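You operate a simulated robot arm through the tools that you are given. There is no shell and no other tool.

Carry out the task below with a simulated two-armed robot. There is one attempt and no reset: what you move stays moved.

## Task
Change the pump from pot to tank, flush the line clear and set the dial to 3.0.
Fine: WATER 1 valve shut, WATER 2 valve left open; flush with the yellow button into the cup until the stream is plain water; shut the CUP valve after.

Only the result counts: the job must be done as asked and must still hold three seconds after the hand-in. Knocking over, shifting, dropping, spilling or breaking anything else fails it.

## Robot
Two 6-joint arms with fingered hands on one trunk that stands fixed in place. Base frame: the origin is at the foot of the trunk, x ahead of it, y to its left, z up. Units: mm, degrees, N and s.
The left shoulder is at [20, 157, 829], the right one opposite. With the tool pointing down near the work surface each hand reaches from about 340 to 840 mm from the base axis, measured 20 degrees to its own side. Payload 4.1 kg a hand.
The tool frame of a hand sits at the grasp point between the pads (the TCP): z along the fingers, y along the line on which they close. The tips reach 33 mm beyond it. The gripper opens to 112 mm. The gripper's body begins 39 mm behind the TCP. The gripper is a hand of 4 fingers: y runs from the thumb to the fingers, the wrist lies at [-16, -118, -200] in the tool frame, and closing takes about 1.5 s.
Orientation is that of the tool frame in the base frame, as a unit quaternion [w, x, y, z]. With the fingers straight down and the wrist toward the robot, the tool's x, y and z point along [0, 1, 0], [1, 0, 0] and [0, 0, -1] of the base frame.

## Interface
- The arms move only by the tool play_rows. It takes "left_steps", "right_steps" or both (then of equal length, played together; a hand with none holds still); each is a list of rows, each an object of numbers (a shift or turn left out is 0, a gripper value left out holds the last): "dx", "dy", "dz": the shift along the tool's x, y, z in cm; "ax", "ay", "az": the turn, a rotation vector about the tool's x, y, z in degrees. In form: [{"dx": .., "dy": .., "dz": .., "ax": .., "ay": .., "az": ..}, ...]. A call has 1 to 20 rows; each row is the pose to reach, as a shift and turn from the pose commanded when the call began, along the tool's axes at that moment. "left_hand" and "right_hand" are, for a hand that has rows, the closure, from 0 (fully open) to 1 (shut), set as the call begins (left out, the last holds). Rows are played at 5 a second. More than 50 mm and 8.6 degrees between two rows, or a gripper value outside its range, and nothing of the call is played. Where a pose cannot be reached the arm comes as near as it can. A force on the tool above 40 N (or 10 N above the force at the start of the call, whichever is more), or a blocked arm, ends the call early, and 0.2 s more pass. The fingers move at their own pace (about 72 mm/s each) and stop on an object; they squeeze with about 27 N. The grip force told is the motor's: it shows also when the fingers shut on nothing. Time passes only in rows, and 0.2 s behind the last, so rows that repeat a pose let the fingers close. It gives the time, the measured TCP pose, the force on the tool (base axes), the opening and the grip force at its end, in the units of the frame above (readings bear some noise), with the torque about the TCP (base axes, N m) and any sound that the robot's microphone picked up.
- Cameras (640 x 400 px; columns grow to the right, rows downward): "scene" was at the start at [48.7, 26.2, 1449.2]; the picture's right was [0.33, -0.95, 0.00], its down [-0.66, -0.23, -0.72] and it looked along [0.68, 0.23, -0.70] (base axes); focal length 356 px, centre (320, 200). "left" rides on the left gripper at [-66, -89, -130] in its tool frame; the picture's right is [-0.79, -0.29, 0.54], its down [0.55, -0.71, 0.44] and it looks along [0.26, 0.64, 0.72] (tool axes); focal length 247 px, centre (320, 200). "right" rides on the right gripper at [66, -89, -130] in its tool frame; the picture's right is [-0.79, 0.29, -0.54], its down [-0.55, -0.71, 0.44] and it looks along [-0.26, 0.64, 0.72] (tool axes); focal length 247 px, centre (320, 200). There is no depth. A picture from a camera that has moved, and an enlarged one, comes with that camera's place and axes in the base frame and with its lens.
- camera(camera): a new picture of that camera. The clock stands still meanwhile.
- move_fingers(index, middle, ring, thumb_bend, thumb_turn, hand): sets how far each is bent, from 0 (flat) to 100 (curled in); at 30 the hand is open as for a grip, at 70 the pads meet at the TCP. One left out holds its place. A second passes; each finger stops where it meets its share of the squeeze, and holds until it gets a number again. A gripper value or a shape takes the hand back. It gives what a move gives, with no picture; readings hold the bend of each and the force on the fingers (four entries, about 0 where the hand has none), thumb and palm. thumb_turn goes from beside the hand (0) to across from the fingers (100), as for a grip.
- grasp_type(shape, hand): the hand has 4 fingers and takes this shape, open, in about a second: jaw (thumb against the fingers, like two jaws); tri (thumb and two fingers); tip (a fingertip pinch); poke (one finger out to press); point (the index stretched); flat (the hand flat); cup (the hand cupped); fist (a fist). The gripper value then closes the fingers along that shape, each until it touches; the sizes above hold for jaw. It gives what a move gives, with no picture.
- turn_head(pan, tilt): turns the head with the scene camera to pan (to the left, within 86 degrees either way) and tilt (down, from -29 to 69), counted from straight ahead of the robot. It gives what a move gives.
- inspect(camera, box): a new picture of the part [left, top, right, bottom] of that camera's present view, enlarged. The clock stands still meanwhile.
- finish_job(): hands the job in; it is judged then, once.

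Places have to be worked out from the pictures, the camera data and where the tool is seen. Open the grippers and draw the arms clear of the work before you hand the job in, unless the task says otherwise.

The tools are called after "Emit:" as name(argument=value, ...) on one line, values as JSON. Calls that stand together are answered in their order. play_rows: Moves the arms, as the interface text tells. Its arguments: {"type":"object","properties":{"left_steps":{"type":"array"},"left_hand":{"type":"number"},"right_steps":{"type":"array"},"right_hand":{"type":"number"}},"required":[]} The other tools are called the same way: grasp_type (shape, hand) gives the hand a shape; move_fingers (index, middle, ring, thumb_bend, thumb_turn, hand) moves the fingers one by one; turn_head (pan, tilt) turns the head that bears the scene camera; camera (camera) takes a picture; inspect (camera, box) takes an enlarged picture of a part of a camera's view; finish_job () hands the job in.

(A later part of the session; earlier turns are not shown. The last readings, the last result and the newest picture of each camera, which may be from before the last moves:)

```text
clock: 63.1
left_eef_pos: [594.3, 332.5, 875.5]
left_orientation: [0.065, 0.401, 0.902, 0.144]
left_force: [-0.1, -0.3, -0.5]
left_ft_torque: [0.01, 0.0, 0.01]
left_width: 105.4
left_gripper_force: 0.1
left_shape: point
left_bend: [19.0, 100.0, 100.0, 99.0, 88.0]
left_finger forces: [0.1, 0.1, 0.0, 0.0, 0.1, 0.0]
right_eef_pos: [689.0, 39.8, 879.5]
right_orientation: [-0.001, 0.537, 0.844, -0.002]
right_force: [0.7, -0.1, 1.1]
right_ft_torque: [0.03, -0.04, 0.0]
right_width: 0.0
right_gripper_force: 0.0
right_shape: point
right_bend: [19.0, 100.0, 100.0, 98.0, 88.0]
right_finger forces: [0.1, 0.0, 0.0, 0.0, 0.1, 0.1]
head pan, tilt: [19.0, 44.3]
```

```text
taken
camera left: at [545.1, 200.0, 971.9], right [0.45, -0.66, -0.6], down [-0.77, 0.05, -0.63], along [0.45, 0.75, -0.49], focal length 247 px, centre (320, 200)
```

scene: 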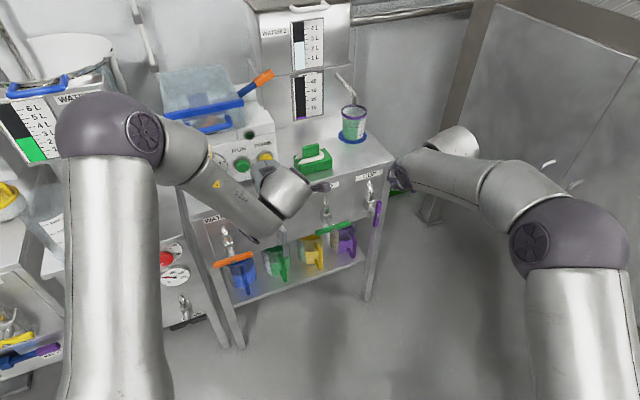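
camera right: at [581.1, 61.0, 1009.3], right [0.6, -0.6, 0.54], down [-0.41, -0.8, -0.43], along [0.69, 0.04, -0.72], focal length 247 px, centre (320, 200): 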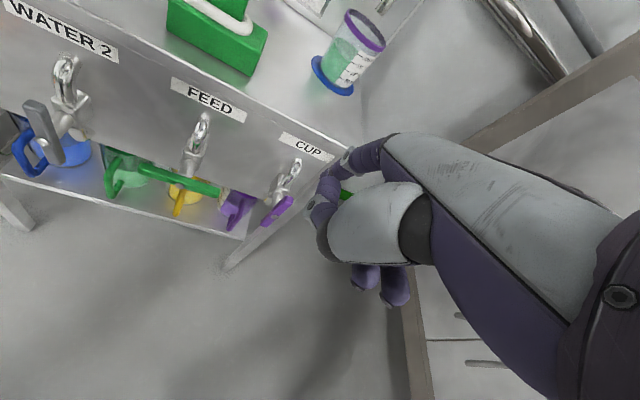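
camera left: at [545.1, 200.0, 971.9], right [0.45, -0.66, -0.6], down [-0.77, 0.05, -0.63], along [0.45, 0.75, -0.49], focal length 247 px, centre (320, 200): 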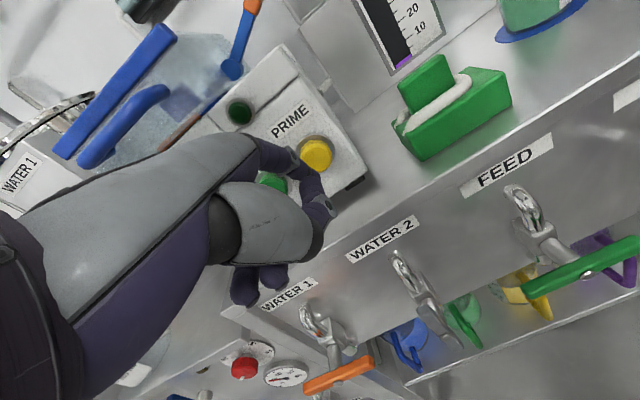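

Right hand is at yaw 25°, pointing down; the CUP lever is vertical. I move so that the right index is left of the CUP lever's top.

Emit:
play_rows(right_steps=[{"dx": 0.5, "dy": 1.8, "dz": 3.2}, {"dx": 1, "dy": 3.6, "dz": 6.4}, {"dx": 1.4, "dy": 5.4, "dz": 9.5}, {"dx": 1.76, "dy": 7.16, "dz": 12.2}])

Emit:
camera(camera="right")

Emit:
inspect(camera="left", box=[440, 80, 640, 300])

Emit:
inspect(camera="scene", box=[320, 120, 470, 260])

```text
clock: 64.1
left_eef_pos: [594.1, 332.7, 876.4]
left_orientation: [0.063, 0.402, 0.902, 0.144]
left_force: [-0.2, -0.2, -0.4]
left_ft_torque: [-0.02, 0.0, -0.01]
left_width: 105.7
left_gripper_force: 0.0
left_shape: point
left_bend: [19.0, 100.0, 100.0, 99.0, 88.0]
left_finger forces: [0.1, 0.1, 0.1, 0.1, 0.0, 0.1]
right_eef_pos: [737.6, 85.3, 755.2]
right_orientation: [-0.002, 0.537, 0.844, -0.002]
right_force: [-0.6, 0.3, -0.6]
right_ft_torque: [-0.01, -0.03, -0.02]
right_width: 0.2
right_gripper_force: 0.1
right_shape: point
right_bend: [19.0, 100.0, 100.0, 98.0, 88.0]
right_finger forces: [0.0, 0.0, 0.0, 0.0, 0.1, 0.0]
right hand out of reach, approached as far as the arm can: row 4
head pan, tilt: [19.0, 44.3]
```

```text
taken
camera right: at [630.8, 106.8, 885.5], right [0.6, -0.59, 0.54], down [-0.41, -0.8, -0.43], along [0.69, 0.04, -0.73], focal length 247 px, centre (320, 200)
```

right: 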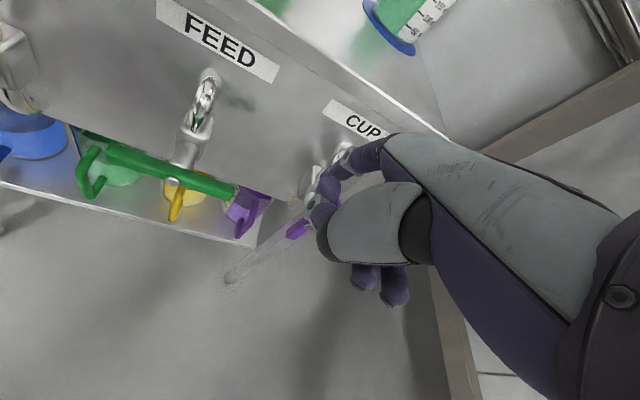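

```text
1.82 times, centred on (540, 190) of left
camera zoom: at [545.4, 200.3, 971.7], right [0.45, -0.66, -0.6], down [-0.77, 0.05, -0.63], along [0.45, 0.75, -0.49], focal length 449 px, centre (-80, 218)
```

zoom: 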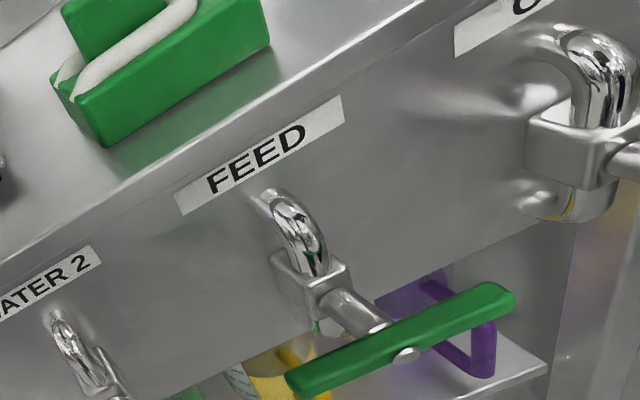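

```text
2.86 times, centred on (395, 190) of scene
camera zoom: at [48.8, 26.2, 1449.1], right [0.33, -0.95, 0.0], down [-0.66, -0.23, -0.72], along [0.68, 0.23, -0.7], focal length 1016 px, centre (106, 229)
```

zoom: 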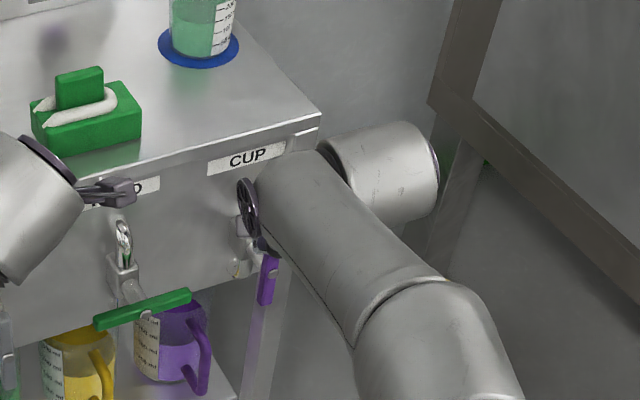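

The right arm is just at its reach limit with the hand vertical. I pitch the hand 20° forward, which gains reach, keeping the fingertip at the same spot.

Emit:
play_rows(right_steps=[{"dx": -0.1, "dy": 0.1, "dz": 0.7, "ax": -7}, {"dx": -0.2, "dy": 0.3, "dz": 1.4, "ax": -14}, {"dx": -0.32, "dy": 0.54, "dz": 2.1, "ax": -20}])

Emit:
camera(camera="right")

Emit:
inspect(camera="scene", box=[320, 120, 470, 260])

```text
clock: 64.9
left_eef_pos: [593.7, 332.0, 876.8]
left_orientation: [0.063, 0.402, 0.902, 0.143]
left_force: [-0.2, -0.4, 0.3]
left_ft_torque: [-0.01, 0.0, -0.01]
left_width: 105.4
left_gripper_force: 0.1
left_shape: point
left_bend: [19.0, 100.0, 100.0, 99.0, 88.0]
left_finger forces: [0.0, 0.1, 0.1, 0.0, 0.0, 0.0]
right_eef_pos: [781.1, 77.1, 775.7]
right_orientation: [0.098, 0.562, 0.816, 0.094]
right_force: [0.3, 0.4, 0.4]
right_ft_torque: [-0.01, 0.01, -0.03]
right_width: 0.1
right_gripper_force: 0.1
right_shape: point
right_bend: [19.0, 100.0, 100.0, 98.0, 88.0]
right_finger forces: [0.1, 0.1, 0.0, 0.0, 0.1, 0.1]
right hand out of reach, approached as far as the arm can: row 1, 2, 3
head pan, tilt: [19.0, 44.3]
```

```text
taken
camera right: at [643.3, 101.8, 873.3], right [0.39, -0.66, 0.64], down [-0.33, -0.75, -0.58], along [0.86, 0.02, -0.51], focal length 247 px, centre (320, 200)
```

right: 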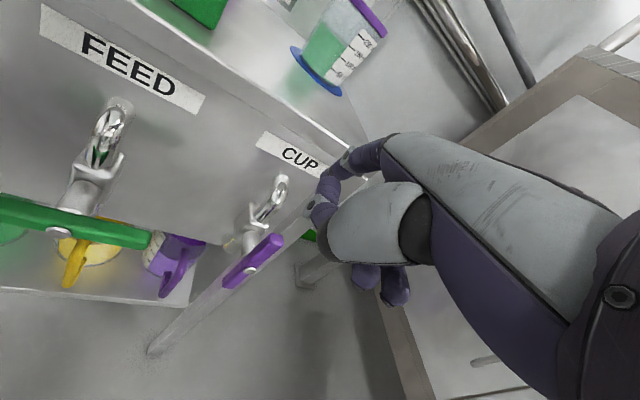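

```text
2.86 times, centred on (395, 190) of scene
camera zoom: at [48.6, 26.2, 1449.2], right [0.33, -0.95, 0.0], down [-0.66, -0.23, -0.72], along [0.68, 0.23, -0.7], focal length 1016 px, centre (106, 229)
```

zoom: 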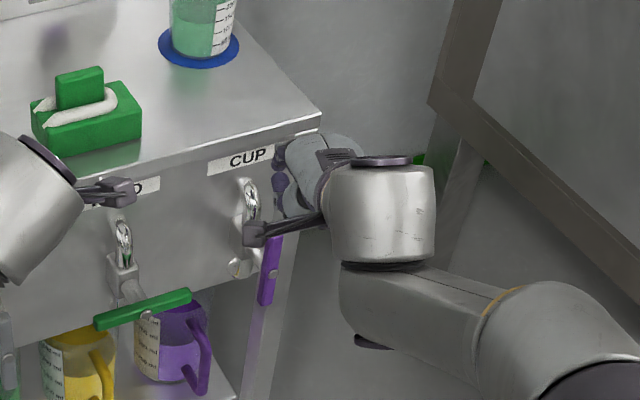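

The solver drifted at the reach limit; the index now hovers above the lever. I retreat up and back to the earlier good pose, holding so the elbow can bend again.

Emit:
play_rows(right_steps=[{"dx": 0, "dy": 0.5, "dz": -3.5, "ax": 2, "ay": 0.5, "az": -0.5}, {"dx": -0.2, "dy": -0.8, "dz": -7, "ax": 5, "ay": 1.2, "az": -1.4}, {"dx": -0.5, "dy": -3.5, "dz": -10, "ax": 10, "ay": 2.4, "az": -2.8}, {"dx": -0.85, "dy": -6.74, "dz": -12.6, "ax": 14.8, "ay": 3.6, "az": -4.1}, {"dx": -0.85, "dy": -6.74, "dz": -12.6, "ax": 14.8, "ay": 3.6, "az": -4.1}, {"dx": -0.85, "dy": -6.74, "dz": -12.6, "ax": 14.8, "ay": 3.6, "az": -4.1}, {"dx": -0.85, "dy": -6.74, "dz": -12.6, "ax": 14.8, "ay": 3.6, "az": -4.1}])

Emit:
camera(camera="scene")

```text
clock: 66.5
left_eef_pos: [593.4, 333.0, 874.9]
left_orientation: [0.065, 0.401, 0.902, 0.143]
left_force: [-0.2, -1.0, -0.5]
left_ft_torque: [-0.02, -0.01, 0.0]
left_width: 105.7
left_gripper_force: 0.1
left_shape: point
left_bend: [19.0, 100.0, 100.0, 99.0, 88.0]
left_finger forces: [0.1, 0.0, 0.1, 0.0, 0.1, 0.0]
right_eef_pos: [691.0, 40.8, 880.4]
right_orientation: [0.003, 0.535, 0.845, 0.002]
right_force: [0.2, -0.8, -0.8]
right_ft_torque: [-0.03, 0.0, -0.02]
right_width: 0.4
right_gripper_force: 0.0
right_shape: point
right_bend: [19.0, 100.0, 100.0, 98.0, 88.0]
right_finger forces: [0.0, 0.1, 0.0, 0.0, 0.0, 0.1]
head pan, tilt: [19.0, 44.3]
```

```text
taken
```

scene: 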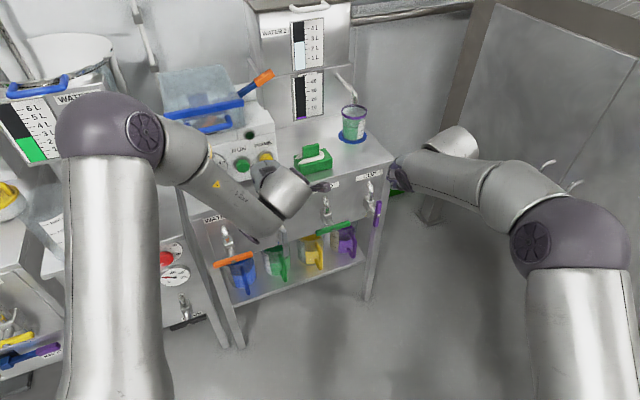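

Recovered. I test whether a 20° forward pitch is reachable at this safe place before going down again.

Emit:
play_rows(right_steps=[{"ax": -7}, {"ax": -14}, {"ax": -20}])

```text
clock: 67.3
left_eef_pos: [593.7, 333.2, 874.4]
left_orientation: [0.064, 0.402, 0.902, 0.143]
left_force: [0.1, -0.4, 0.1]
left_ft_torque: [0.01, -0.04, 0.01]
left_width: 105.5
left_gripper_force: 0.0
left_shape: point
left_bend: [19.0, 100.0, 100.0, 99.0, 88.0]
left_finger forces: [0.1, 0.0, 0.0, 0.0, 0.0, 0.0]
right_eef_pos: [703.5, 46.1, 892.6]
right_orientation: [0.087, 0.544, 0.827, 0.111]
right_force: [-0.6, 0.5, -0.2]
right_ft_torque: [-0.02, -0.04, -0.04]
right_width: 0.1
right_gripper_force: 0.1
right_shape: point
right_bend: [19.0, 100.0, 100.0, 98.0, 88.0]
right_finger forces: [0.0, 0.0, 0.0, 0.0, 0.0, 0.0]
right hand out of reach, approached as far as the arm can: row 1, 2, 3
head pan, tilt: [19.0, 44.3]
```

Pitching isn't available for the right arm here. By the reach geometry the left arm at yaw ≈12° can shut CUP, so I withdraw the right hand to its side park and bring the left hand back to its free pose.

Emit:
play_rows(right_steps=[{"dx": -1.45, "dy": -2.95, "dz": -3, "ax": 1.8, "ay": 0.4, "az": -1.5}, {"dx": -2.9, "dy": -5.9, "dz": -6, "ax": 3.6, "ay": 0.7, "az": -3}, {"dx": -4.35, "dy": -8.85, "dz": -9, "ax": 5.3, "ay": 1.1, "az": -4.6}, {"dx": -5.8, "dy": -11.8, "dz": -12, "ax": 7.1, "ay": 1.5, "az": -6.1}, {"dx": -7.25, "dy": -14.75, "dz": -15, "ax": 8.9, "ay": 1.8, "az": -7.6}, {"dx": -8.7, "dy": -17.7, "dz": -18, "ax": 10.7, "ay": 2.2, "az": -9.1}, {"dx": -10.15, "dy": -20.7, "dz": -21, "ax": 12.4, "ay": 2.6, "az": -10.7}, {"dx": -11.6, "dy": -23.6, "dz": -24, "ax": 14.2, "ay": 2.9, "az": -12.2}, {"dx": -13.05, "dy": -26.6, "dz": -27, "ax": 16, "ay": 3.3, "az": -13.7}], left_steps=[{"dy": -0.5, "dz": -0.3}, {"dy": -1, "dz": -0.5}, {"dx": -1, "dy": -1.5, "dz": -1, "ax": 2, "az": 0.3}, {"dx": -3, "dy": -2.4, "dz": -2.5, "ax": 5, "az": 0.8}, {"dx": -5, "dy": -3.3, "dz": -4.3, "ax": 8, "az": 1.3}, {"dx": -7, "dy": -4.2, "dz": -6, "ax": 11, "az": 1.8}, {"dx": -9, "dy": -5.1, "dz": -7.8, "ax": 14, "az": 2.3}, {"dx": -10.5, "dy": -6, "dz": -9.1, "ax": 16, "az": 2.7}, {"dx": -11.8, "dy": -6.9, "dz": -10.3, "ax": 18, "az": 3}])

Emit:
camera(camera="scene")

```text
clock: 69.3
left_eef_pos: [600.6, 178.6, 951.3]
left_orientation: [-0.004, 0.43, 0.903, 0.001]
left_force: [-0.2, 0.3, 0.2]
left_ft_torque: [-0.04, 0.01, 0.0]
left_width: 105.8
left_gripper_force: 0.0
left_shape: point
left_bend: [19.0, 100.0, 100.0, 99.0, 88.0]
left_finger forces: [0.0, 0.0, 0.0, 0.1, 0.0, 0.1]
right_eef_pos: [449.2, -200.0, 1082.9]
right_orientation: [0.001, 0.445, 0.896, -0.002]
right_force: [0.6, 0.5, -0.9]
right_ft_torque: [-0.07, -0.01, 0.04]
right_width: 0.0
right_gripper_force: 0.1
right_shape: point
right_bend: [19.0, 100.0, 100.0, 98.0, 88.0]
right_finger forces: [0.0, 0.0, 0.1, 0.1, 0.0, 0.1]
head pan, tilt: [19.0, 44.3]
```

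```text
taken
```

scene: 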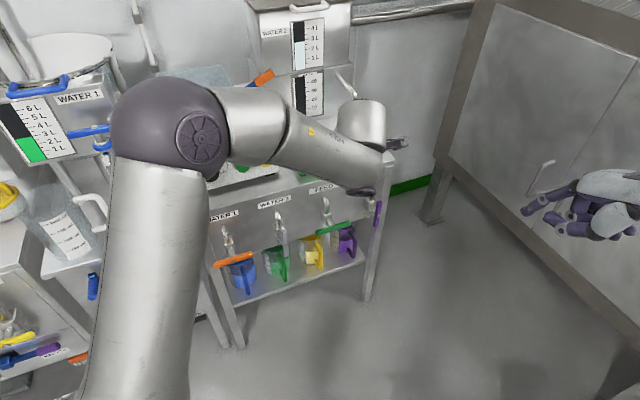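

Both as planned. Now the left hand yaws to 12° while moving toward the CUP valve.

Emit:
play_rows(left_steps=[{"dx": -1.9, "dy": 0.8, "dz": 1.8, "az": 5.4}, {"dx": -3.8, "dy": 1.55, "dz": 3.6, "az": 10.8}, {"dx": -5.6, "dy": 2.3, "dz": 5.5, "az": 16.2}, {"dx": -7.5, "dy": 3.1, "dz": 7.3, "az": 21.6}, {"dx": -9.4, "dy": 3.88, "dz": 9.1, "az": 27}])

Emit:
camera(camera="scene")

Emit:
camera(camera="left")

```text
clock: 70.5
left_eef_pos: [689.9, 132.6, 859.6]
left_orientation: [-0.005, 0.63, 0.777, 0.0]
left_force: [0.0, -0.6, 1.1]
left_ft_torque: [-0.01, -0.05, -0.04]
left_width: 105.5
left_gripper_force: 0.1
left_shape: point
left_bend: [19.0, 100.0, 100.0, 99.0, 88.0]
left_finger forces: [0.0, 0.1, 0.0, 0.0, 0.1, 0.1]
right_eef_pos: [449.5, -199.6, 1082.0]
right_orientation: [0.001, 0.444, 0.896, 0.0]
right_force: [-0.7, -0.4, 0.5]
right_ft_torque: [0.01, -0.02, -0.05]
right_width: 0.0
right_gripper_force: 0.0
right_shape: point
right_bend: [19.0, 100.0, 100.0, 98.0, 88.0]
right_finger forces: [0.0, 0.0, 0.1, 0.1, 0.0, 0.0]
head pan, tilt: [19.0, 44.3]
```

```text
taken
```

scene: 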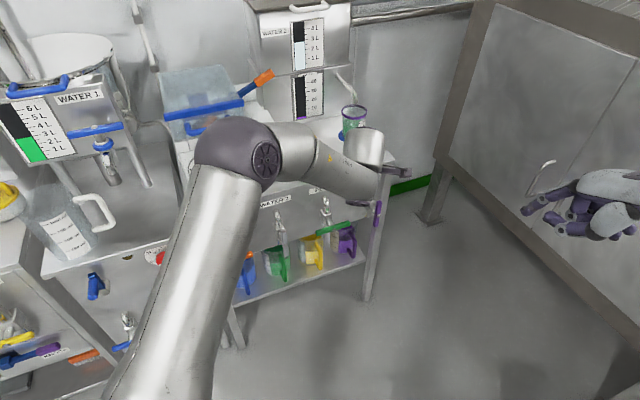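

```text
taken
camera left: at [616.3, 49.2, 989.5], right [-0.12, -0.83, -0.54], down [-0.81, 0.4, -0.43], along [0.57, 0.39, -0.72], focal length 247 px, centre (320, 200)
```

left: 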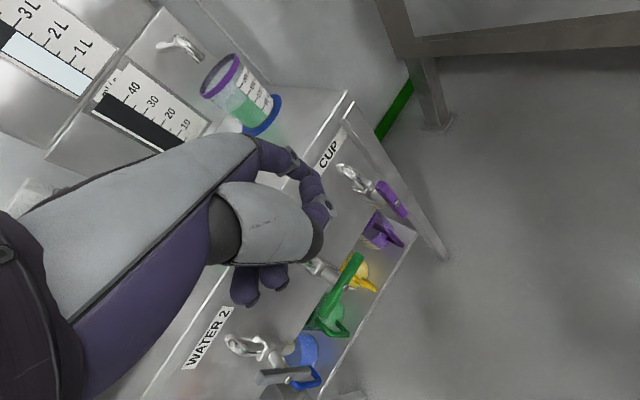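

Reachable at this yaw. I descend so that the index tip comes just left of the CUP lever's top.

Emit:
play_rows(left_steps=[{"dy": 0.9, "dz": 3.4}, {"dy": 1.9, "dz": 6.8}, {"dy": 3.0, "dz": 9}, {"dy": 3.74, "dz": 10.2}])

Emit:
camera(camera="left")

Emit:
inspect(camera="scene", box=[320, 120, 470, 260])

Emit:
camera(camera="right")

```text
clock: 71.5
left_eef_pos: [724.5, 140.1, 757.8]
left_orientation: [-0.004, 0.63, 0.777, 0.001]
left_force: [-0.5, 0.3, 0.4]
left_ft_torque: [-0.04, 0.05, 0.04]
left_width: 105.6
left_gripper_force: 0.0
left_shape: point
left_bend: [19.0, 100.0, 100.0, 99.0, 88.0]
left_finger forces: [0.1, 0.1, 0.0, 0.0, 0.0, 0.0]
right_eef_pos: [449.2, -201.2, 1081.2]
right_orientation: [0.001, 0.444, 0.896, -0.001]
right_force: [0.1, 0.1, 0.4]
right_ft_torque: [-0.01, -0.02, -0.04]
right_width: 0.0
right_gripper_force: 0.1
right_shape: point
right_bend: [19.0, 100.0, 100.0, 98.0, 88.0]
right_finger forces: [0.0, 0.0, 0.0, 0.0, 0.1, 0.0]
head pan, tilt: [19.0, 44.3]
```

```text
taken
camera left: at [652.4, 57.3, 887.5], right [-0.12, -0.83, -0.54], down [-0.81, 0.4, -0.43], along [0.57, 0.39, -0.72], focal length 247 px, centre (320, 200)
```

left: 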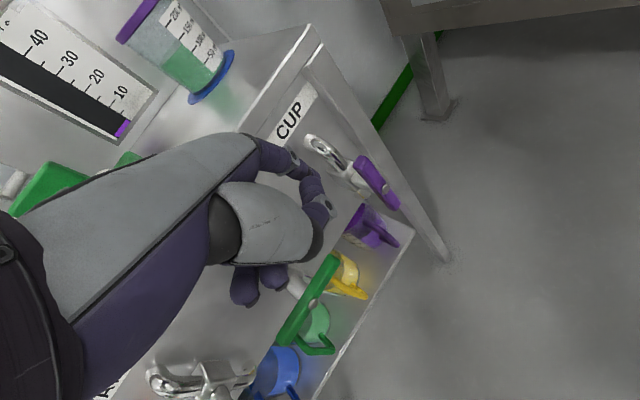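

```text
2.86 times, centred on (395, 190) of scene
camera zoom: at [48.6, 26.1, 1449.2], right [0.33, -0.95, 0.0], down [-0.66, -0.23, -0.72], along [0.68, 0.23, -0.7], focal length 1016 px, centre (106, 229)
```

zoom: 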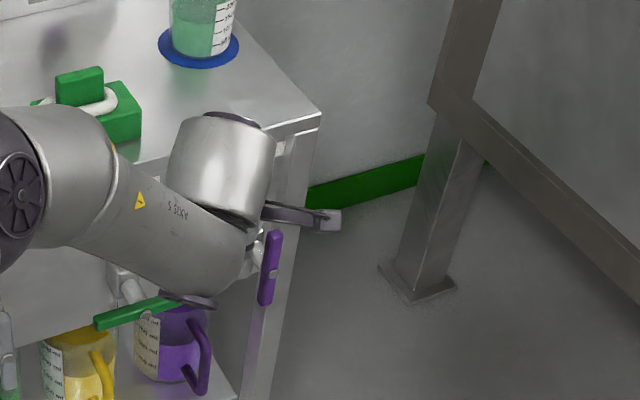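

```text
taken
camera right: at [338.7, -201.9, 1211.8], right [0.71, -0.46, 0.54], down [-0.23, -0.87, -0.43], along [0.67, 0.18, -0.72], focal length 247 px, centre (320, 200)
```

right: 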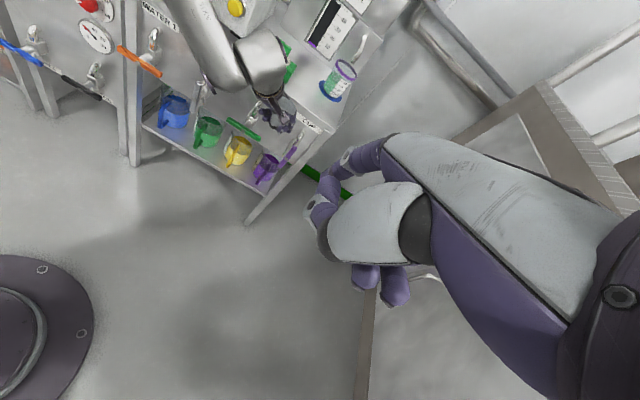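

I zoom in from the right camera to check index against lever.

Emit:
inspect(camera="right", box=[210, 60, 350, 200])

Emit:
inspect(camera="left", box=[240, 100, 440, 260])

```text
2.86 times, centred on (280, 130) of right
camera zoom: at [338.7, -201.9, 1211.8], right [0.71, -0.46, 0.54], down [-0.23, -0.87, -0.43], along [0.67, 0.18, -0.72], focal length 706 px, centre (434, 400)
```

zoom: 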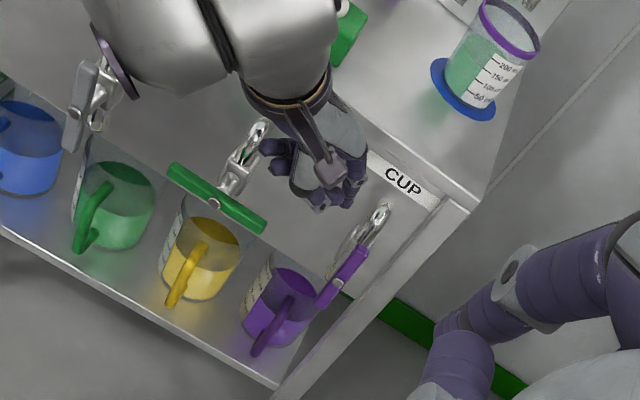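

```text
2.50 times, centred on (340, 180) of left
camera zoom: at [652.4, 57.3, 887.5], right [-0.12, -0.83, -0.54], down [-0.81, 0.4, -0.43], along [0.57, 0.39, -0.72], focal length 617 px, centre (270, 250)
```

zoom: 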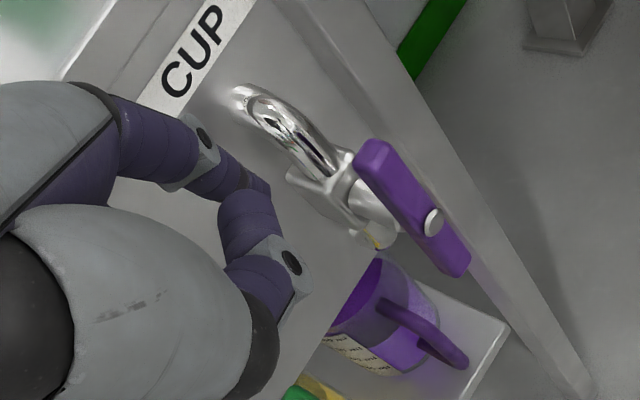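

Index and lever are where predicted. I lower and push the lever's top rightward along the arc, halfway first.

Emit:
play_rows(left_steps=[{"dz": 3}, {"dz": 5.9}, {"dx": -0.7, "dy": 0.4, "dz": 5.9}, {"dx": -1.39, "dy": 0.81, "dz": 5.9}, {"dx": -1.8, "dy": 1.05, "dz": 5.65}, {"dx": -2.2, "dy": 1.28, "dz": 5.47}, {"dx": -2.6, "dy": 1.5, "dz": 5.42}, {"dx": -3.05, "dy": 1.77, "dz": 5.4}, {"dx": -3.45, "dy": 2.0, "dz": 5.5}, {"dx": -3.82, "dy": 2.2, "dz": 5.62}])

Emit:
inspect(camera="right", box=[210, 60, 350, 200])

Emit:
camera(camera="left")

```text
clock: 73.7
left_eef_pos: [753.7, 106.8, 700.9]
left_orientation: [-0.003, 0.629, 0.777, 0.001]
left_force: [0.0, -0.2, 1.3]
left_ft_torque: [0.02, -0.12, 0.08]
left_width: 105.6
left_gripper_force: 0.1
left_shape: point
left_bend: [19.0, 100.0, 100.0, 99.0, 88.0]
left_finger forces: [2.0, 0.0, 0.0, 0.0, 0.0, 0.0]
right_eef_pos: [449.3, -200.9, 1083.3]
right_orientation: [0.001, 0.445, 0.896, -0.001]
right_force: [0.4, 0.6, 0.0]
right_ft_torque: [-0.01, -0.03, -0.01]
right_width: 0.1
right_gripper_force: 0.0
right_shape: point
right_bend: [19.0, 100.0, 100.0, 98.0, 88.0]
right_finger forces: [0.0, 0.0, 0.1, 0.0, 0.0, 0.0]
head pan, tilt: [19.0, 44.3]
```

```text
2.86 times, centred on (280, 130) of right
camera zoom: at [338.7, -201.9, 1211.8], right [0.71, -0.46, 0.54], down [-0.23, -0.87, -0.43], along [0.67, 0.18, -0.72], focal length 706 px, centre (434, 400)
```

zoom: 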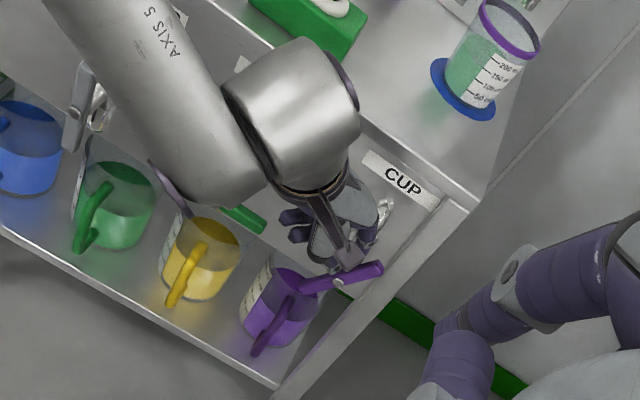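

```text
taken
camera left: at [681.6, 23.8, 831.8], right [-0.12, -0.83, -0.54], down [-0.81, 0.4, -0.43], along [0.57, 0.39, -0.72], focal length 247 px, centre (320, 200)
```

left: 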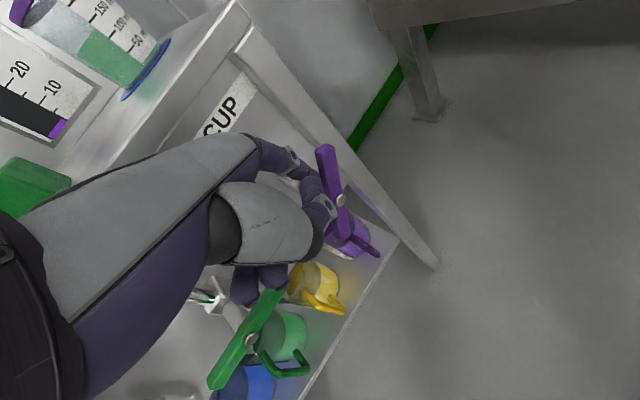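

Works the same way. I complete the arc to horizontal with a slight over-press to the stop.

Emit:
play_rows(left_steps=[{"dx": -0.3, "dy": 0.17, "dz": 0.2}, {"dx": -0.57, "dy": 0.34, "dz": 0.46}, {"dx": -0.8, "dy": 0.47, "dz": 0.7}, {"dx": -1.0, "dy": 0.59, "dz": 1.0}, {"dx": -1.15, "dy": 0.68, "dz": 1.3}, {"dx": -1.28, "dy": 0.75, "dz": 1.58}, {"dx": -1.28, "dy": 0.75, "dz": 1.9}, {"dx": -1.28, "dy": 0.75, "dz": 2.2}])

Emit:
inspect(camera="right", box=[210, 60, 350, 200])

Emit:
camera(camera="left")

```text
clock: 75.5
left_eef_pos: [763.8, 97.1, 679.3]
left_orientation: [-0.003, 0.63, 0.777, 0.002]
left_force: [0.8, 1.0, 4.3]
left_ft_torque: [0.02, -0.29, 0.04]
left_width: 0.1
left_gripper_force: 0.1
left_shape: point
left_bend: [18.0, 100.0, 100.0, 99.0, 88.0]
left_finger forces: [3.1, 0.0, 0.0, 0.0, 0.0, 0.1]
right_eef_pos: [449.9, -200.6, 1081.7]
right_orientation: [0.002, 0.444, 0.896, -0.001]
right_force: [-0.2, -0.5, 0.1]
right_ft_torque: [0.01, 0.0, 0.0]
right_width: 0.2
right_gripper_force: 0.1
right_shape: point
right_bend: [19.0, 100.0, 100.0, 98.0, 88.0]
right_finger forces: [0.0, 0.0, 0.1, 0.0, 0.0, 0.0]
head pan, tilt: [19.0, 44.3]
```

```text
2.86 times, centred on (280, 130) of right
camera zoom: at [338.7, -201.9, 1211.8], right [0.71, -0.46, 0.54], down [-0.23, -0.87, -0.43], along [0.67, 0.18, -0.72], focal length 706 px, centre (434, 400)
```

zoom: 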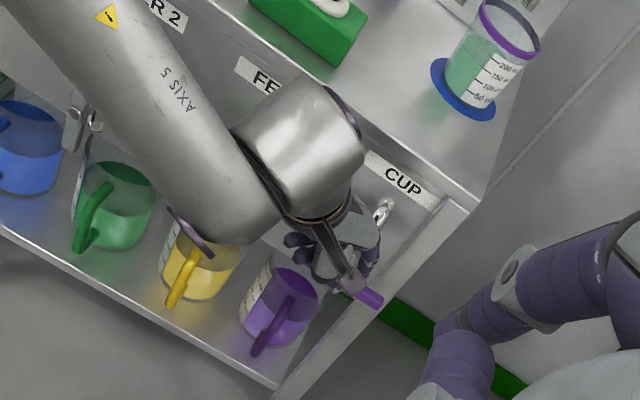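

```text
taken
camera left: at [691.7, 13.7, 809.8], right [-0.12, -0.83, -0.54], down [-0.81, 0.39, -0.43], along [0.57, 0.39, -0.72], focal length 247 px, centre (320, 200)
```

left: 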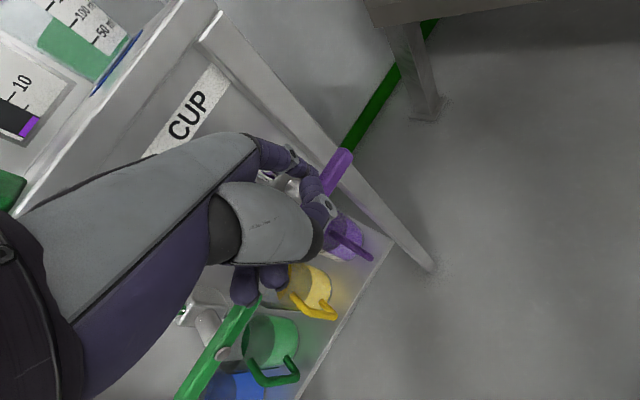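

Nearly there (only 4 N). I press slightly deeper until the stop is felt.

Emit:
play_rows(left_steps=[{"dz": 0.25}, {"dz": 0.5}, {"dz": 0.7}])

Emit:
inspect(camera="right", box=[210, 60, 350, 200])

```text
clock: 76.3
left_eef_pos: [764.3, 98.5, 672.8]
left_orientation: [-0.004, 0.628, 0.778, 0.002]
left_force: [2.2, 3.1, 4.9]
left_ft_torque: [0.06, -0.4, 0.18]
left_width: 0.2
left_gripper_force: 0.1
left_shape: point
left_bend: [17.0, 100.0, 100.0, 99.0, 88.0]
left_finger forces: [5.1, 0.0, 0.1, 0.0, 0.0, 0.1]
right_eef_pos: [449.2, -200.1, 1081.4]
right_orientation: [0.002, 0.445, 0.895, -0.001]
right_force: [-0.2, -0.9, 0.3]
right_ft_torque: [-0.02, -0.01, -0.02]
right_width: 0.0
right_gripper_force: 0.0
right_shape: point
right_bend: [19.0, 100.0, 100.0, 98.0, 88.0]
right_finger forces: [0.0, 0.1, 0.0, 0.0, 0.0, 0.0]
head pan, tilt: [19.0, 44.3]
```

```text
2.86 times, centred on (280, 130) of right
camera zoom: at [338.7, -201.8, 1211.8], right [0.71, -0.46, 0.54], down [-0.23, -0.87, -0.43], along [0.67, 0.18, -0.72], focal length 706 px, centre (434, 400)
```

zoom: 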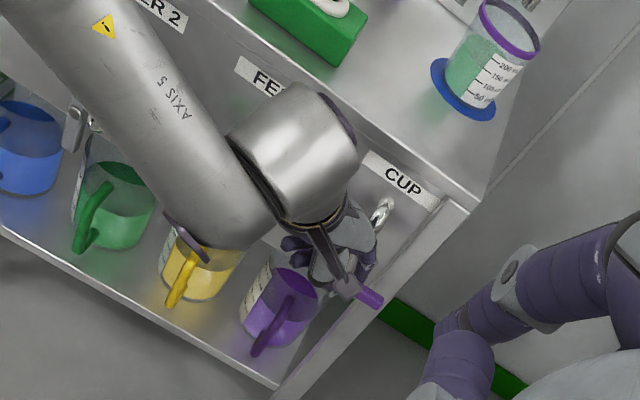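

The force has a forward component, so the finger may be slipping past the bar. I lift off and check the lever's angle.

Emit:
play_rows(left_steps=[{"dz": -1.5}, {"dz": -4}, {"dy": -1.5, "dz": -8}, {"dx": 1, "dy": -4, "dz": -11}])

Emit:
inspect(camera="right", box=[210, 60, 350, 200])

Emit:
inspect(camera="left", box=[200, 80, 460, 300])

Emit:
inspect(camera="scene", box=[320, 120, 470, 260])

```text
clock: 77.3
left_eef_pos: [723.2, 97.8, 782.5]
left_orientation: [-0.005, 0.629, 0.778, 0.001]
left_force: [-0.2, -0.5, -0.6]
left_ft_torque: [0.01, -0.01, 0.02]
left_width: 0.1
left_gripper_force: 0.1
left_shape: point
left_bend: [19.0, 100.0, 100.0, 99.0, 88.0]
left_finger forces: [0.0, 0.1, 0.1, 0.0, 0.0, 0.0]
right_eef_pos: [450.7, -201.6, 1082.3]
right_orientation: [0.001, 0.445, 0.896, -0.001]
right_force: [0.4, -0.3, -0.5]
right_ft_torque: [0.01, -0.01, -0.03]
right_width: 0.0
right_gripper_force: 0.0
right_shape: point
right_bend: [19.0, 100.0, 100.0, 98.0, 88.0]
right_finger forces: [0.0, 0.0, 0.0, 0.0, 0.0, 0.0]
head pan, tilt: [19.0, 44.3]
```

```text
2.86 times, centred on (280, 130) of right
camera zoom: at [339.1, -202.0, 1211.7], right [0.71, -0.46, 0.54], down [-0.23, -0.87, -0.43], along [0.67, 0.18, -0.72], focal length 706 px, centre (434, 400)
```

zoom: 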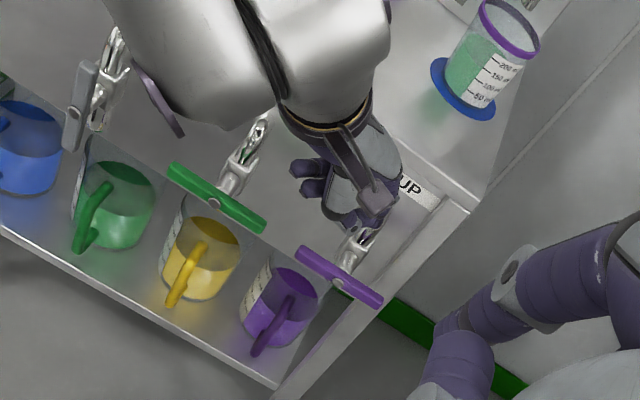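

```text
1.82 times, centred on (330, 190) of left
camera zoom: at [651.2, 14.5, 912.2], right [-0.12, -0.83, -0.54], down [-0.81, 0.4, -0.43], along [0.57, 0.39, -0.72], focal length 449 px, centre (302, 218)
```

zoom: 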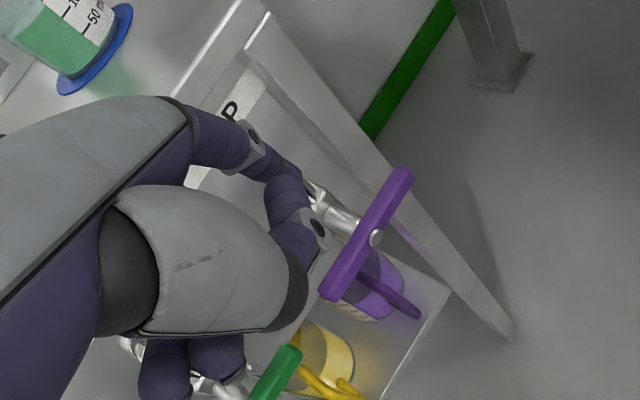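

```text
2.86 times, centred on (395, 190) of scene
camera zoom: at [49.1, 26.1, 1449.1], right [0.33, -0.95, 0.0], down [-0.66, -0.23, -0.72], along [0.68, 0.23, -0.7], focal length 1016 px, centre (106, 229)
```

zoom: 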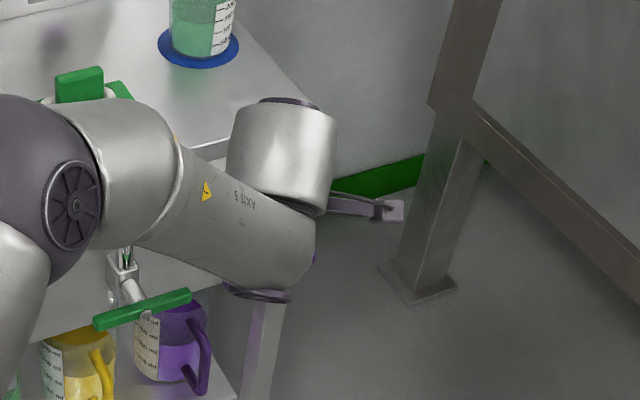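

The CUP lever is parallel to FEED again: horizontal, shut. I bring the left hand back to its free pose and then look closely at the dial.

Emit:
play_rows(left_steps=[{"dy": -1, "dz": -4}, {"dx": 1.5, "dy": -2.5, "dz": -7.5, "az": -3}, {"dx": 3.5, "dy": -4.5, "dz": -10, "az": -8}, {"dx": 6, "dy": -6.5, "dz": -12.5, "az": -14}, {"dx": 8.5, "dy": -8.5, "dz": -15, "az": -20}, {"dx": 10.6, "dy": -10.3, "dz": -16.9, "az": -27}, {"dx": 10.6, "dy": -10.3, "dz": -16.9, "az": -27}])

Emit:
inspect(camera="scene", box=[190, 160, 410, 300])

Emit:
camera(camera="scene")

Emit:
inspect(camera="right", box=[110, 40, 330, 200])

```text
clock: 78.9
left_eef_pos: [601.7, 178.5, 952.4]
left_orientation: [-0.003, 0.43, 0.903, 0.001]
left_force: [0.5, -0.2, 0.4]
left_ft_torque: [-0.03, 0.0, -0.02]
left_width: 0.0
left_gripper_force: 0.1
left_shape: point
left_bend: [19.0, 100.0, 100.0, 99.0, 88.0]
left_finger forces: [0.0, 0.0, 0.0, 0.0, 0.0, 0.0]
right_eef_pos: [449.6, -199.5, 1082.2]
right_orientation: [0.001, 0.445, 0.896, -0.001]
right_force: [0.6, 0.1, -0.1]
right_ft_torque: [-0.03, -0.01, -0.02]
right_width: 0.0
right_gripper_force: 0.1
right_shape: point
right_bend: [19.0, 100.0, 100.0, 98.0, 88.0]
right_finger forces: [0.0, 0.0, 0.0, 0.1, 0.1, 0.1]
head pan, tilt: [19.0, 44.3]
```

```text
2.86 times, centred on (300, 230) of scene
camera zoom: at [48.8, 26.2, 1449.2], right [0.33, -0.95, 0.0], down [-0.66, -0.23, -0.72], along [0.68, 0.23, -0.7], focal length 1016 px, centre (377, 114)
```

zoom: 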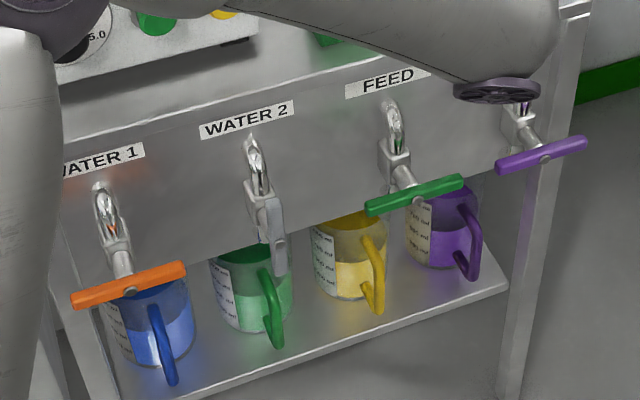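

```text
taken
```

scene: 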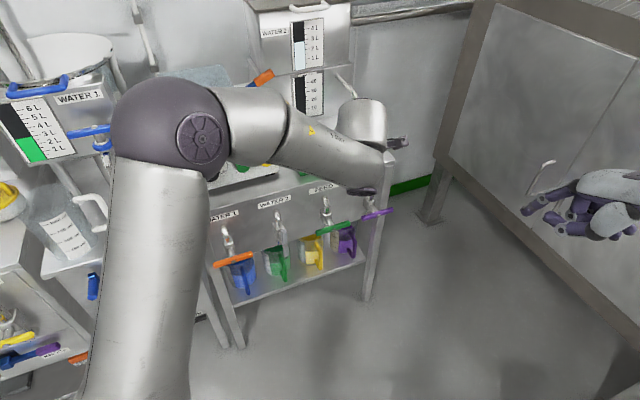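

```text
2.50 times, centred on (220, 120) of right
camera zoom: at [338.9, -201.9, 1211.7], right [0.71, -0.46, 0.54], down [-0.23, -0.87, -0.43], along [0.67, 0.18, -0.72], focal length 617 px, centre (570, 400)
```

zoom: 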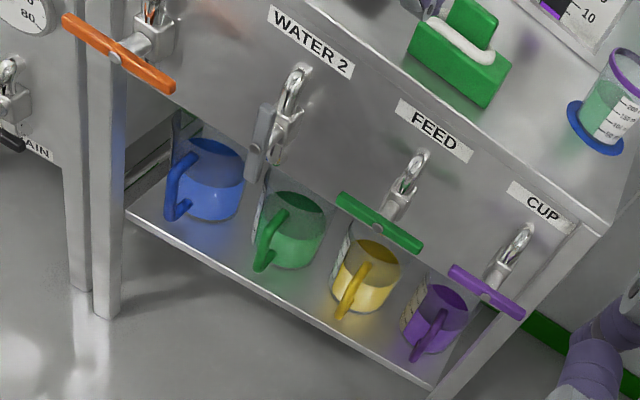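

All four levers are as required (W1 shut, W2 open, FEED and CUP shut). Next the dial: I bring the left hand in front of the pump, left of the knob.

Emit:
play_rows(left_steps=[{"dx": 4, "dy": 0.9, "dz": 0.5, "ax": -1.5, "az": -0.4}, {"dx": 8, "dy": 1.9, "dz": 1.2, "ax": -3, "az": -0.7}, {"dx": 12, "dy": 2.9, "dz": 2, "ax": -4.5, "az": -1.1}, {"dx": 16, "dy": 3.8, "dz": 3, "ax": -6, "az": -1.5}, {"dx": 20, "dy": 4.8, "dz": 4, "ax": -7.5, "az": -1.8}, {"dx": 24.2, "dy": 5.7, "dz": 5, "ax": -9, "az": -2.2}, {"dx": 28.4, "dy": 6.7, "dz": 6, "ax": -10.5, "az": -2.5}, {"dx": 32.5, "dy": 7.7, "dz": 7.2, "ax": -12, "az": -2.9}])

Emit:
camera(camera="scene")

Emit:
camera(camera="left")

Emit:
inspect(camera="scene", box=[180, 140, 240, 200])

```text
clock: 80.7
left_eef_pos: [456.3, 480.7, 882.4]
left_orientation: [0.041, 0.405, 0.908, 0.096]
left_force: [0.0, 0.2, 0.2]
left_ft_torque: [0.02, 0.0, 0.01]
left_width: 0.0
left_gripper_force: 0.0
left_shape: point
left_bend: [19.0, 100.0, 100.0, 99.0, 88.0]
left_finger forces: [0.0, 0.0, 0.1, 0.0, 0.0, 0.0]
right_eef_pos: [448.2, -201.0, 1081.8]
right_orientation: [0.002, 0.445, 0.896, -0.001]
right_force: [0.3, 0.2, 0.1]
right_ft_torque: [0.02, 0.01, -0.01]
right_width: 0.2
right_gripper_force: 0.0
right_shape: point
right_bend: [19.0, 100.0, 100.0, 98.0, 88.0]
right_finger forces: [0.1, 0.0, 0.1, 0.1, 0.0, 0.1]
head pan, tilt: [19.0, 44.3]
```

```text
taken
```

scene: 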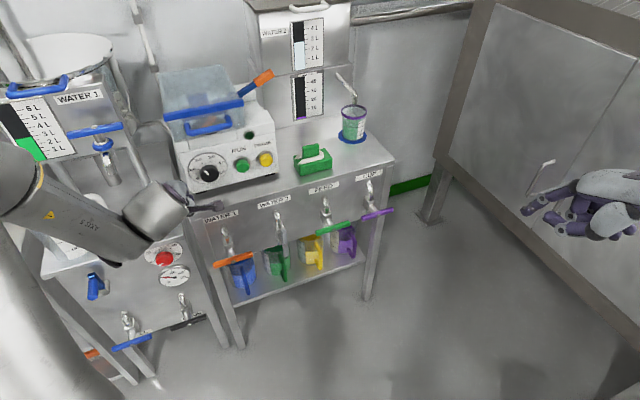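

```text
taken
camera left: at [414.9, 355.2, 991.1], right [0.4, -0.7, -0.59], down [-0.82, 0.01, -0.57], along [0.41, 0.71, -0.57], focal length 247 px, centre (320, 200)
```

left: 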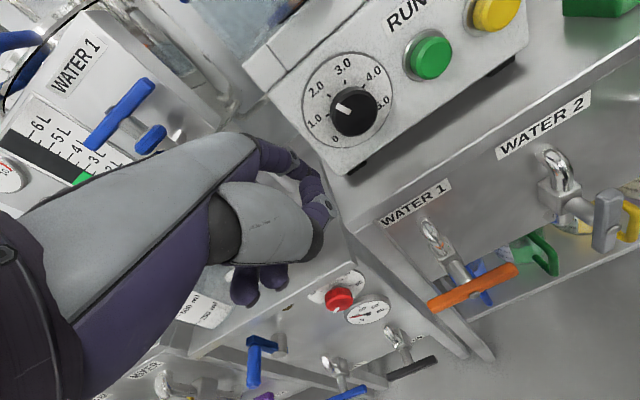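

```text
6.67 times, centred on (210, 170) of scene
camera zoom: at [48.9, 25.8, 1449.2], right [0.33, -0.95, 0.0], down [-0.66, -0.23, -0.72], along [0.68, 0.23, -0.7], focal length 2370 px, centre (1053, 400)
```

zoom: 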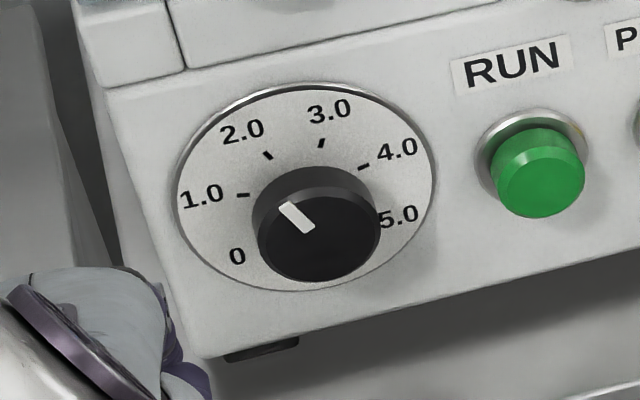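

Both cameras see the dial well. I zoom with the left camera to read the pointer and measure angles.

Emit:
inspect(camera="left", box=[280, 30, 420, 190])

```text
2.50 times, centred on (350, 110) of left
camera zoom: at [414.9, 355.2, 991.1], right [0.4, -0.7, -0.59], down [-0.82, 0.01, -0.57], along [0.41, 0.71, -0.57], focal length 617 px, centre (245, 425)
```

zoom: 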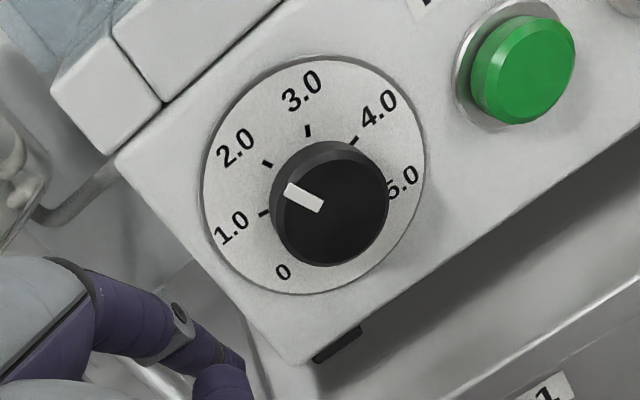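

Dial geometry: one unit ≈56°, pointer now ≈2.0, so it needs ≈56° clockwise. I plan to press the index against the knob's left side and draw it upward ~22 mm; first I place it beside the knob.

Emit:
play_rows(left_steps=[{"dy": -0.3, "dz": 1.4}, {"dy": -0.6, "dz": 2.74}, {"dy": 1.4, "dz": 3.15}, {"dy": 3.4, "dz": 3.55}, {"dy": 5.29, "dz": 3.98}])

Emit:
inspect(camera="scene", box=[160, 130, 280, 230])

Emit:
camera(camera="left")

```text
clock: 81.9
left_eef_pos: [500.7, 521.1, 855.7]
left_orientation: [0.041, 0.405, 0.908, 0.096]
left_force: [-0.1, -0.4, 0.0]
left_ft_torque: [0.01, 0.01, -0.01]
left_width: 105.5
left_gripper_force: 0.1
left_shape: point
left_bend: [20.0, 100.0, 100.0, 99.0, 88.0]
left_finger forces: [0.6, 0.0, 0.0, 0.0, 0.1, 0.1]
right_eef_pos: [450.0, -200.7, 1081.5]
right_orientation: [0.001, 0.445, 0.895, 0.0]
right_force: [-0.7, -0.7, 0.4]
right_ft_torque: [0.01, -0.03, -0.02]
right_width: 0.1
right_gripper_force: 0.1
right_shape: point
right_bend: [19.0, 100.0, 100.0, 98.0, 88.0]
right_finger forces: [0.0, 0.1, 0.0, 0.0, 0.0, 0.0]
head pan, tilt: [19.0, 44.3]
```

```text
4.00 times, centred on (220, 180) of scene
camera zoom: at [48.6, 26.1, 1449.2], right [0.33, -0.95, 0.0], down [-0.66, -0.23, -0.72], along [0.68, 0.23, -0.7], focal length 1422 px, centre (720, 280)
```

zoom: 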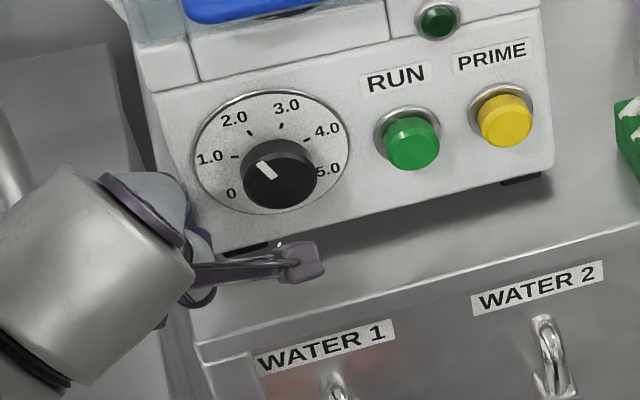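

```text
taken
camera left: at [460.2, 395.3, 963.2], right [0.4, -0.7, -0.59], down [-0.82, 0.01, -0.57], along [0.41, 0.71, -0.57], focal length 247 px, centre (320, 200)
```

left: 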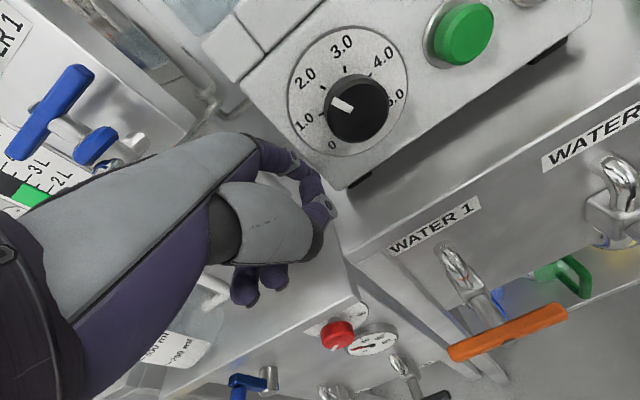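

The index is left of and below the knob, just grazing the pump face. I back off 4 mm and move right until it touches the knob.

Emit:
play_rows(left_steps=[{"dy": -0.39, "dz": -0.08}, {"dx": -1.0, "dy": -0.39, "dz": -0.08}, {"dx": -1.6, "dy": -0.39, "dz": -0.08}, {"dx": -2.0, "dy": -0.39, "dz": -0.08}])

Emit:
inspect(camera="scene", box=[180, 140, 240, 200])

Emit:
inspect(camera="left", box=[240, 20, 420, 220])

```text
clock: 82.9
left_eef_pos: [511.3, 503.2, 854.8]
left_orientation: [0.041, 0.405, 0.908, 0.096]
left_force: [0.1, -0.3, 0.2]
left_ft_torque: [-0.01, 0.01, -0.02]
left_width: 105.8
left_gripper_force: 0.1
left_shape: point
left_bend: [19.0, 100.0, 100.0, 99.0, 88.0]
left_finger forces: [0.0, 0.0, 0.0, 0.0, 0.0, 0.0]
right_eef_pos: [448.6, -199.5, 1083.2]
right_orientation: [0.001, 0.445, 0.896, -0.001]
right_force: [0.2, -0.7, 0.2]
right_ft_torque: [-0.01, 0.02, 0.04]
right_width: 0.1
right_gripper_force: 0.0
right_shape: point
right_bend: [19.0, 100.0, 100.0, 98.0, 88.0]
right_finger forces: [0.0, 0.0, 0.1, 0.0, 0.1, 0.1]
head pan, tilt: [19.0, 44.3]
```

```text
6.67 times, centred on (210, 170) of scene
camera zoom: at [48.7, 26.2, 1449.2], right [0.33, -0.95, 0.0], down [-0.66, -0.23, -0.72], along [0.68, 0.23, -0.7], focal length 2370 px, centre (1053, 400)
```

zoom: 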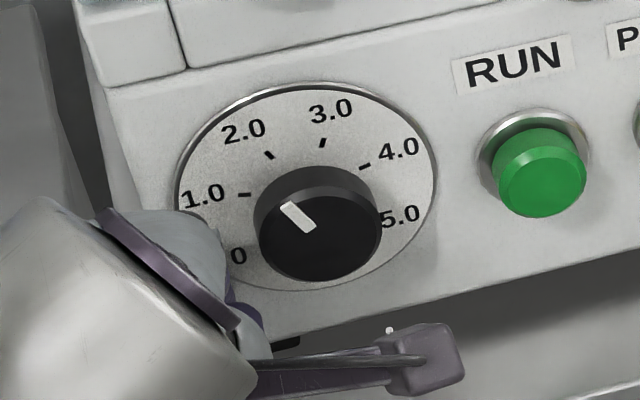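

```text
2.00 times, centred on (330, 120) of left
camera zoom: at [470.5, 378.0, 963.8], right [0.4, -0.7, -0.59], down [-0.82, 0.01, -0.57], along [0.41, 0.71, -0.57], focal length 494 px, centre (300, 360)
```

zoom: 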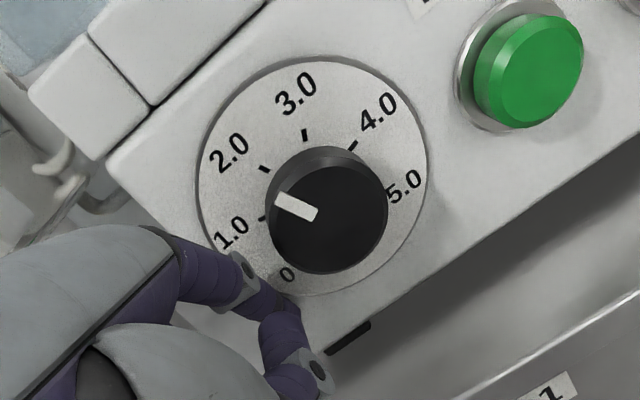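

No contact yet; I continue right in small steps until I feel the knob.

Emit:
play_rows(left_steps=[{"dx": -0.3}, {"dx": -0.6}, {"dx": -0.8}])

```text
clock: 83.7
left_eef_pos: [517.7, 496.6, 855.2]
left_orientation: [0.041, 0.406, 0.908, 0.097]
left_force: [0.0, -0.8, -0.1]
left_ft_torque: [-0.02, -0.02, 0.04]
left_width: 105.7
left_gripper_force: 0.1
left_shape: point
left_bend: [19.0, 100.0, 100.0, 99.0, 88.0]
left_finger forces: [0.0, 0.0, 0.0, 0.0, 0.0, 0.1]
right_eef_pos: [449.4, -200.2, 1082.0]
right_orientation: [0.002, 0.445, 0.896, -0.001]
right_force: [-0.3, -0.4, 0.2]
right_ft_torque: [0.02, 0.02, -0.01]
right_width: 0.0
right_gripper_force: 0.1
right_shape: point
right_bend: [19.0, 100.0, 100.0, 98.0, 88.0]
right_finger forces: [0.0, 0.1, 0.0, 0.0, 0.0, 0.0]
head pan, tilt: [19.0, 44.3]
```

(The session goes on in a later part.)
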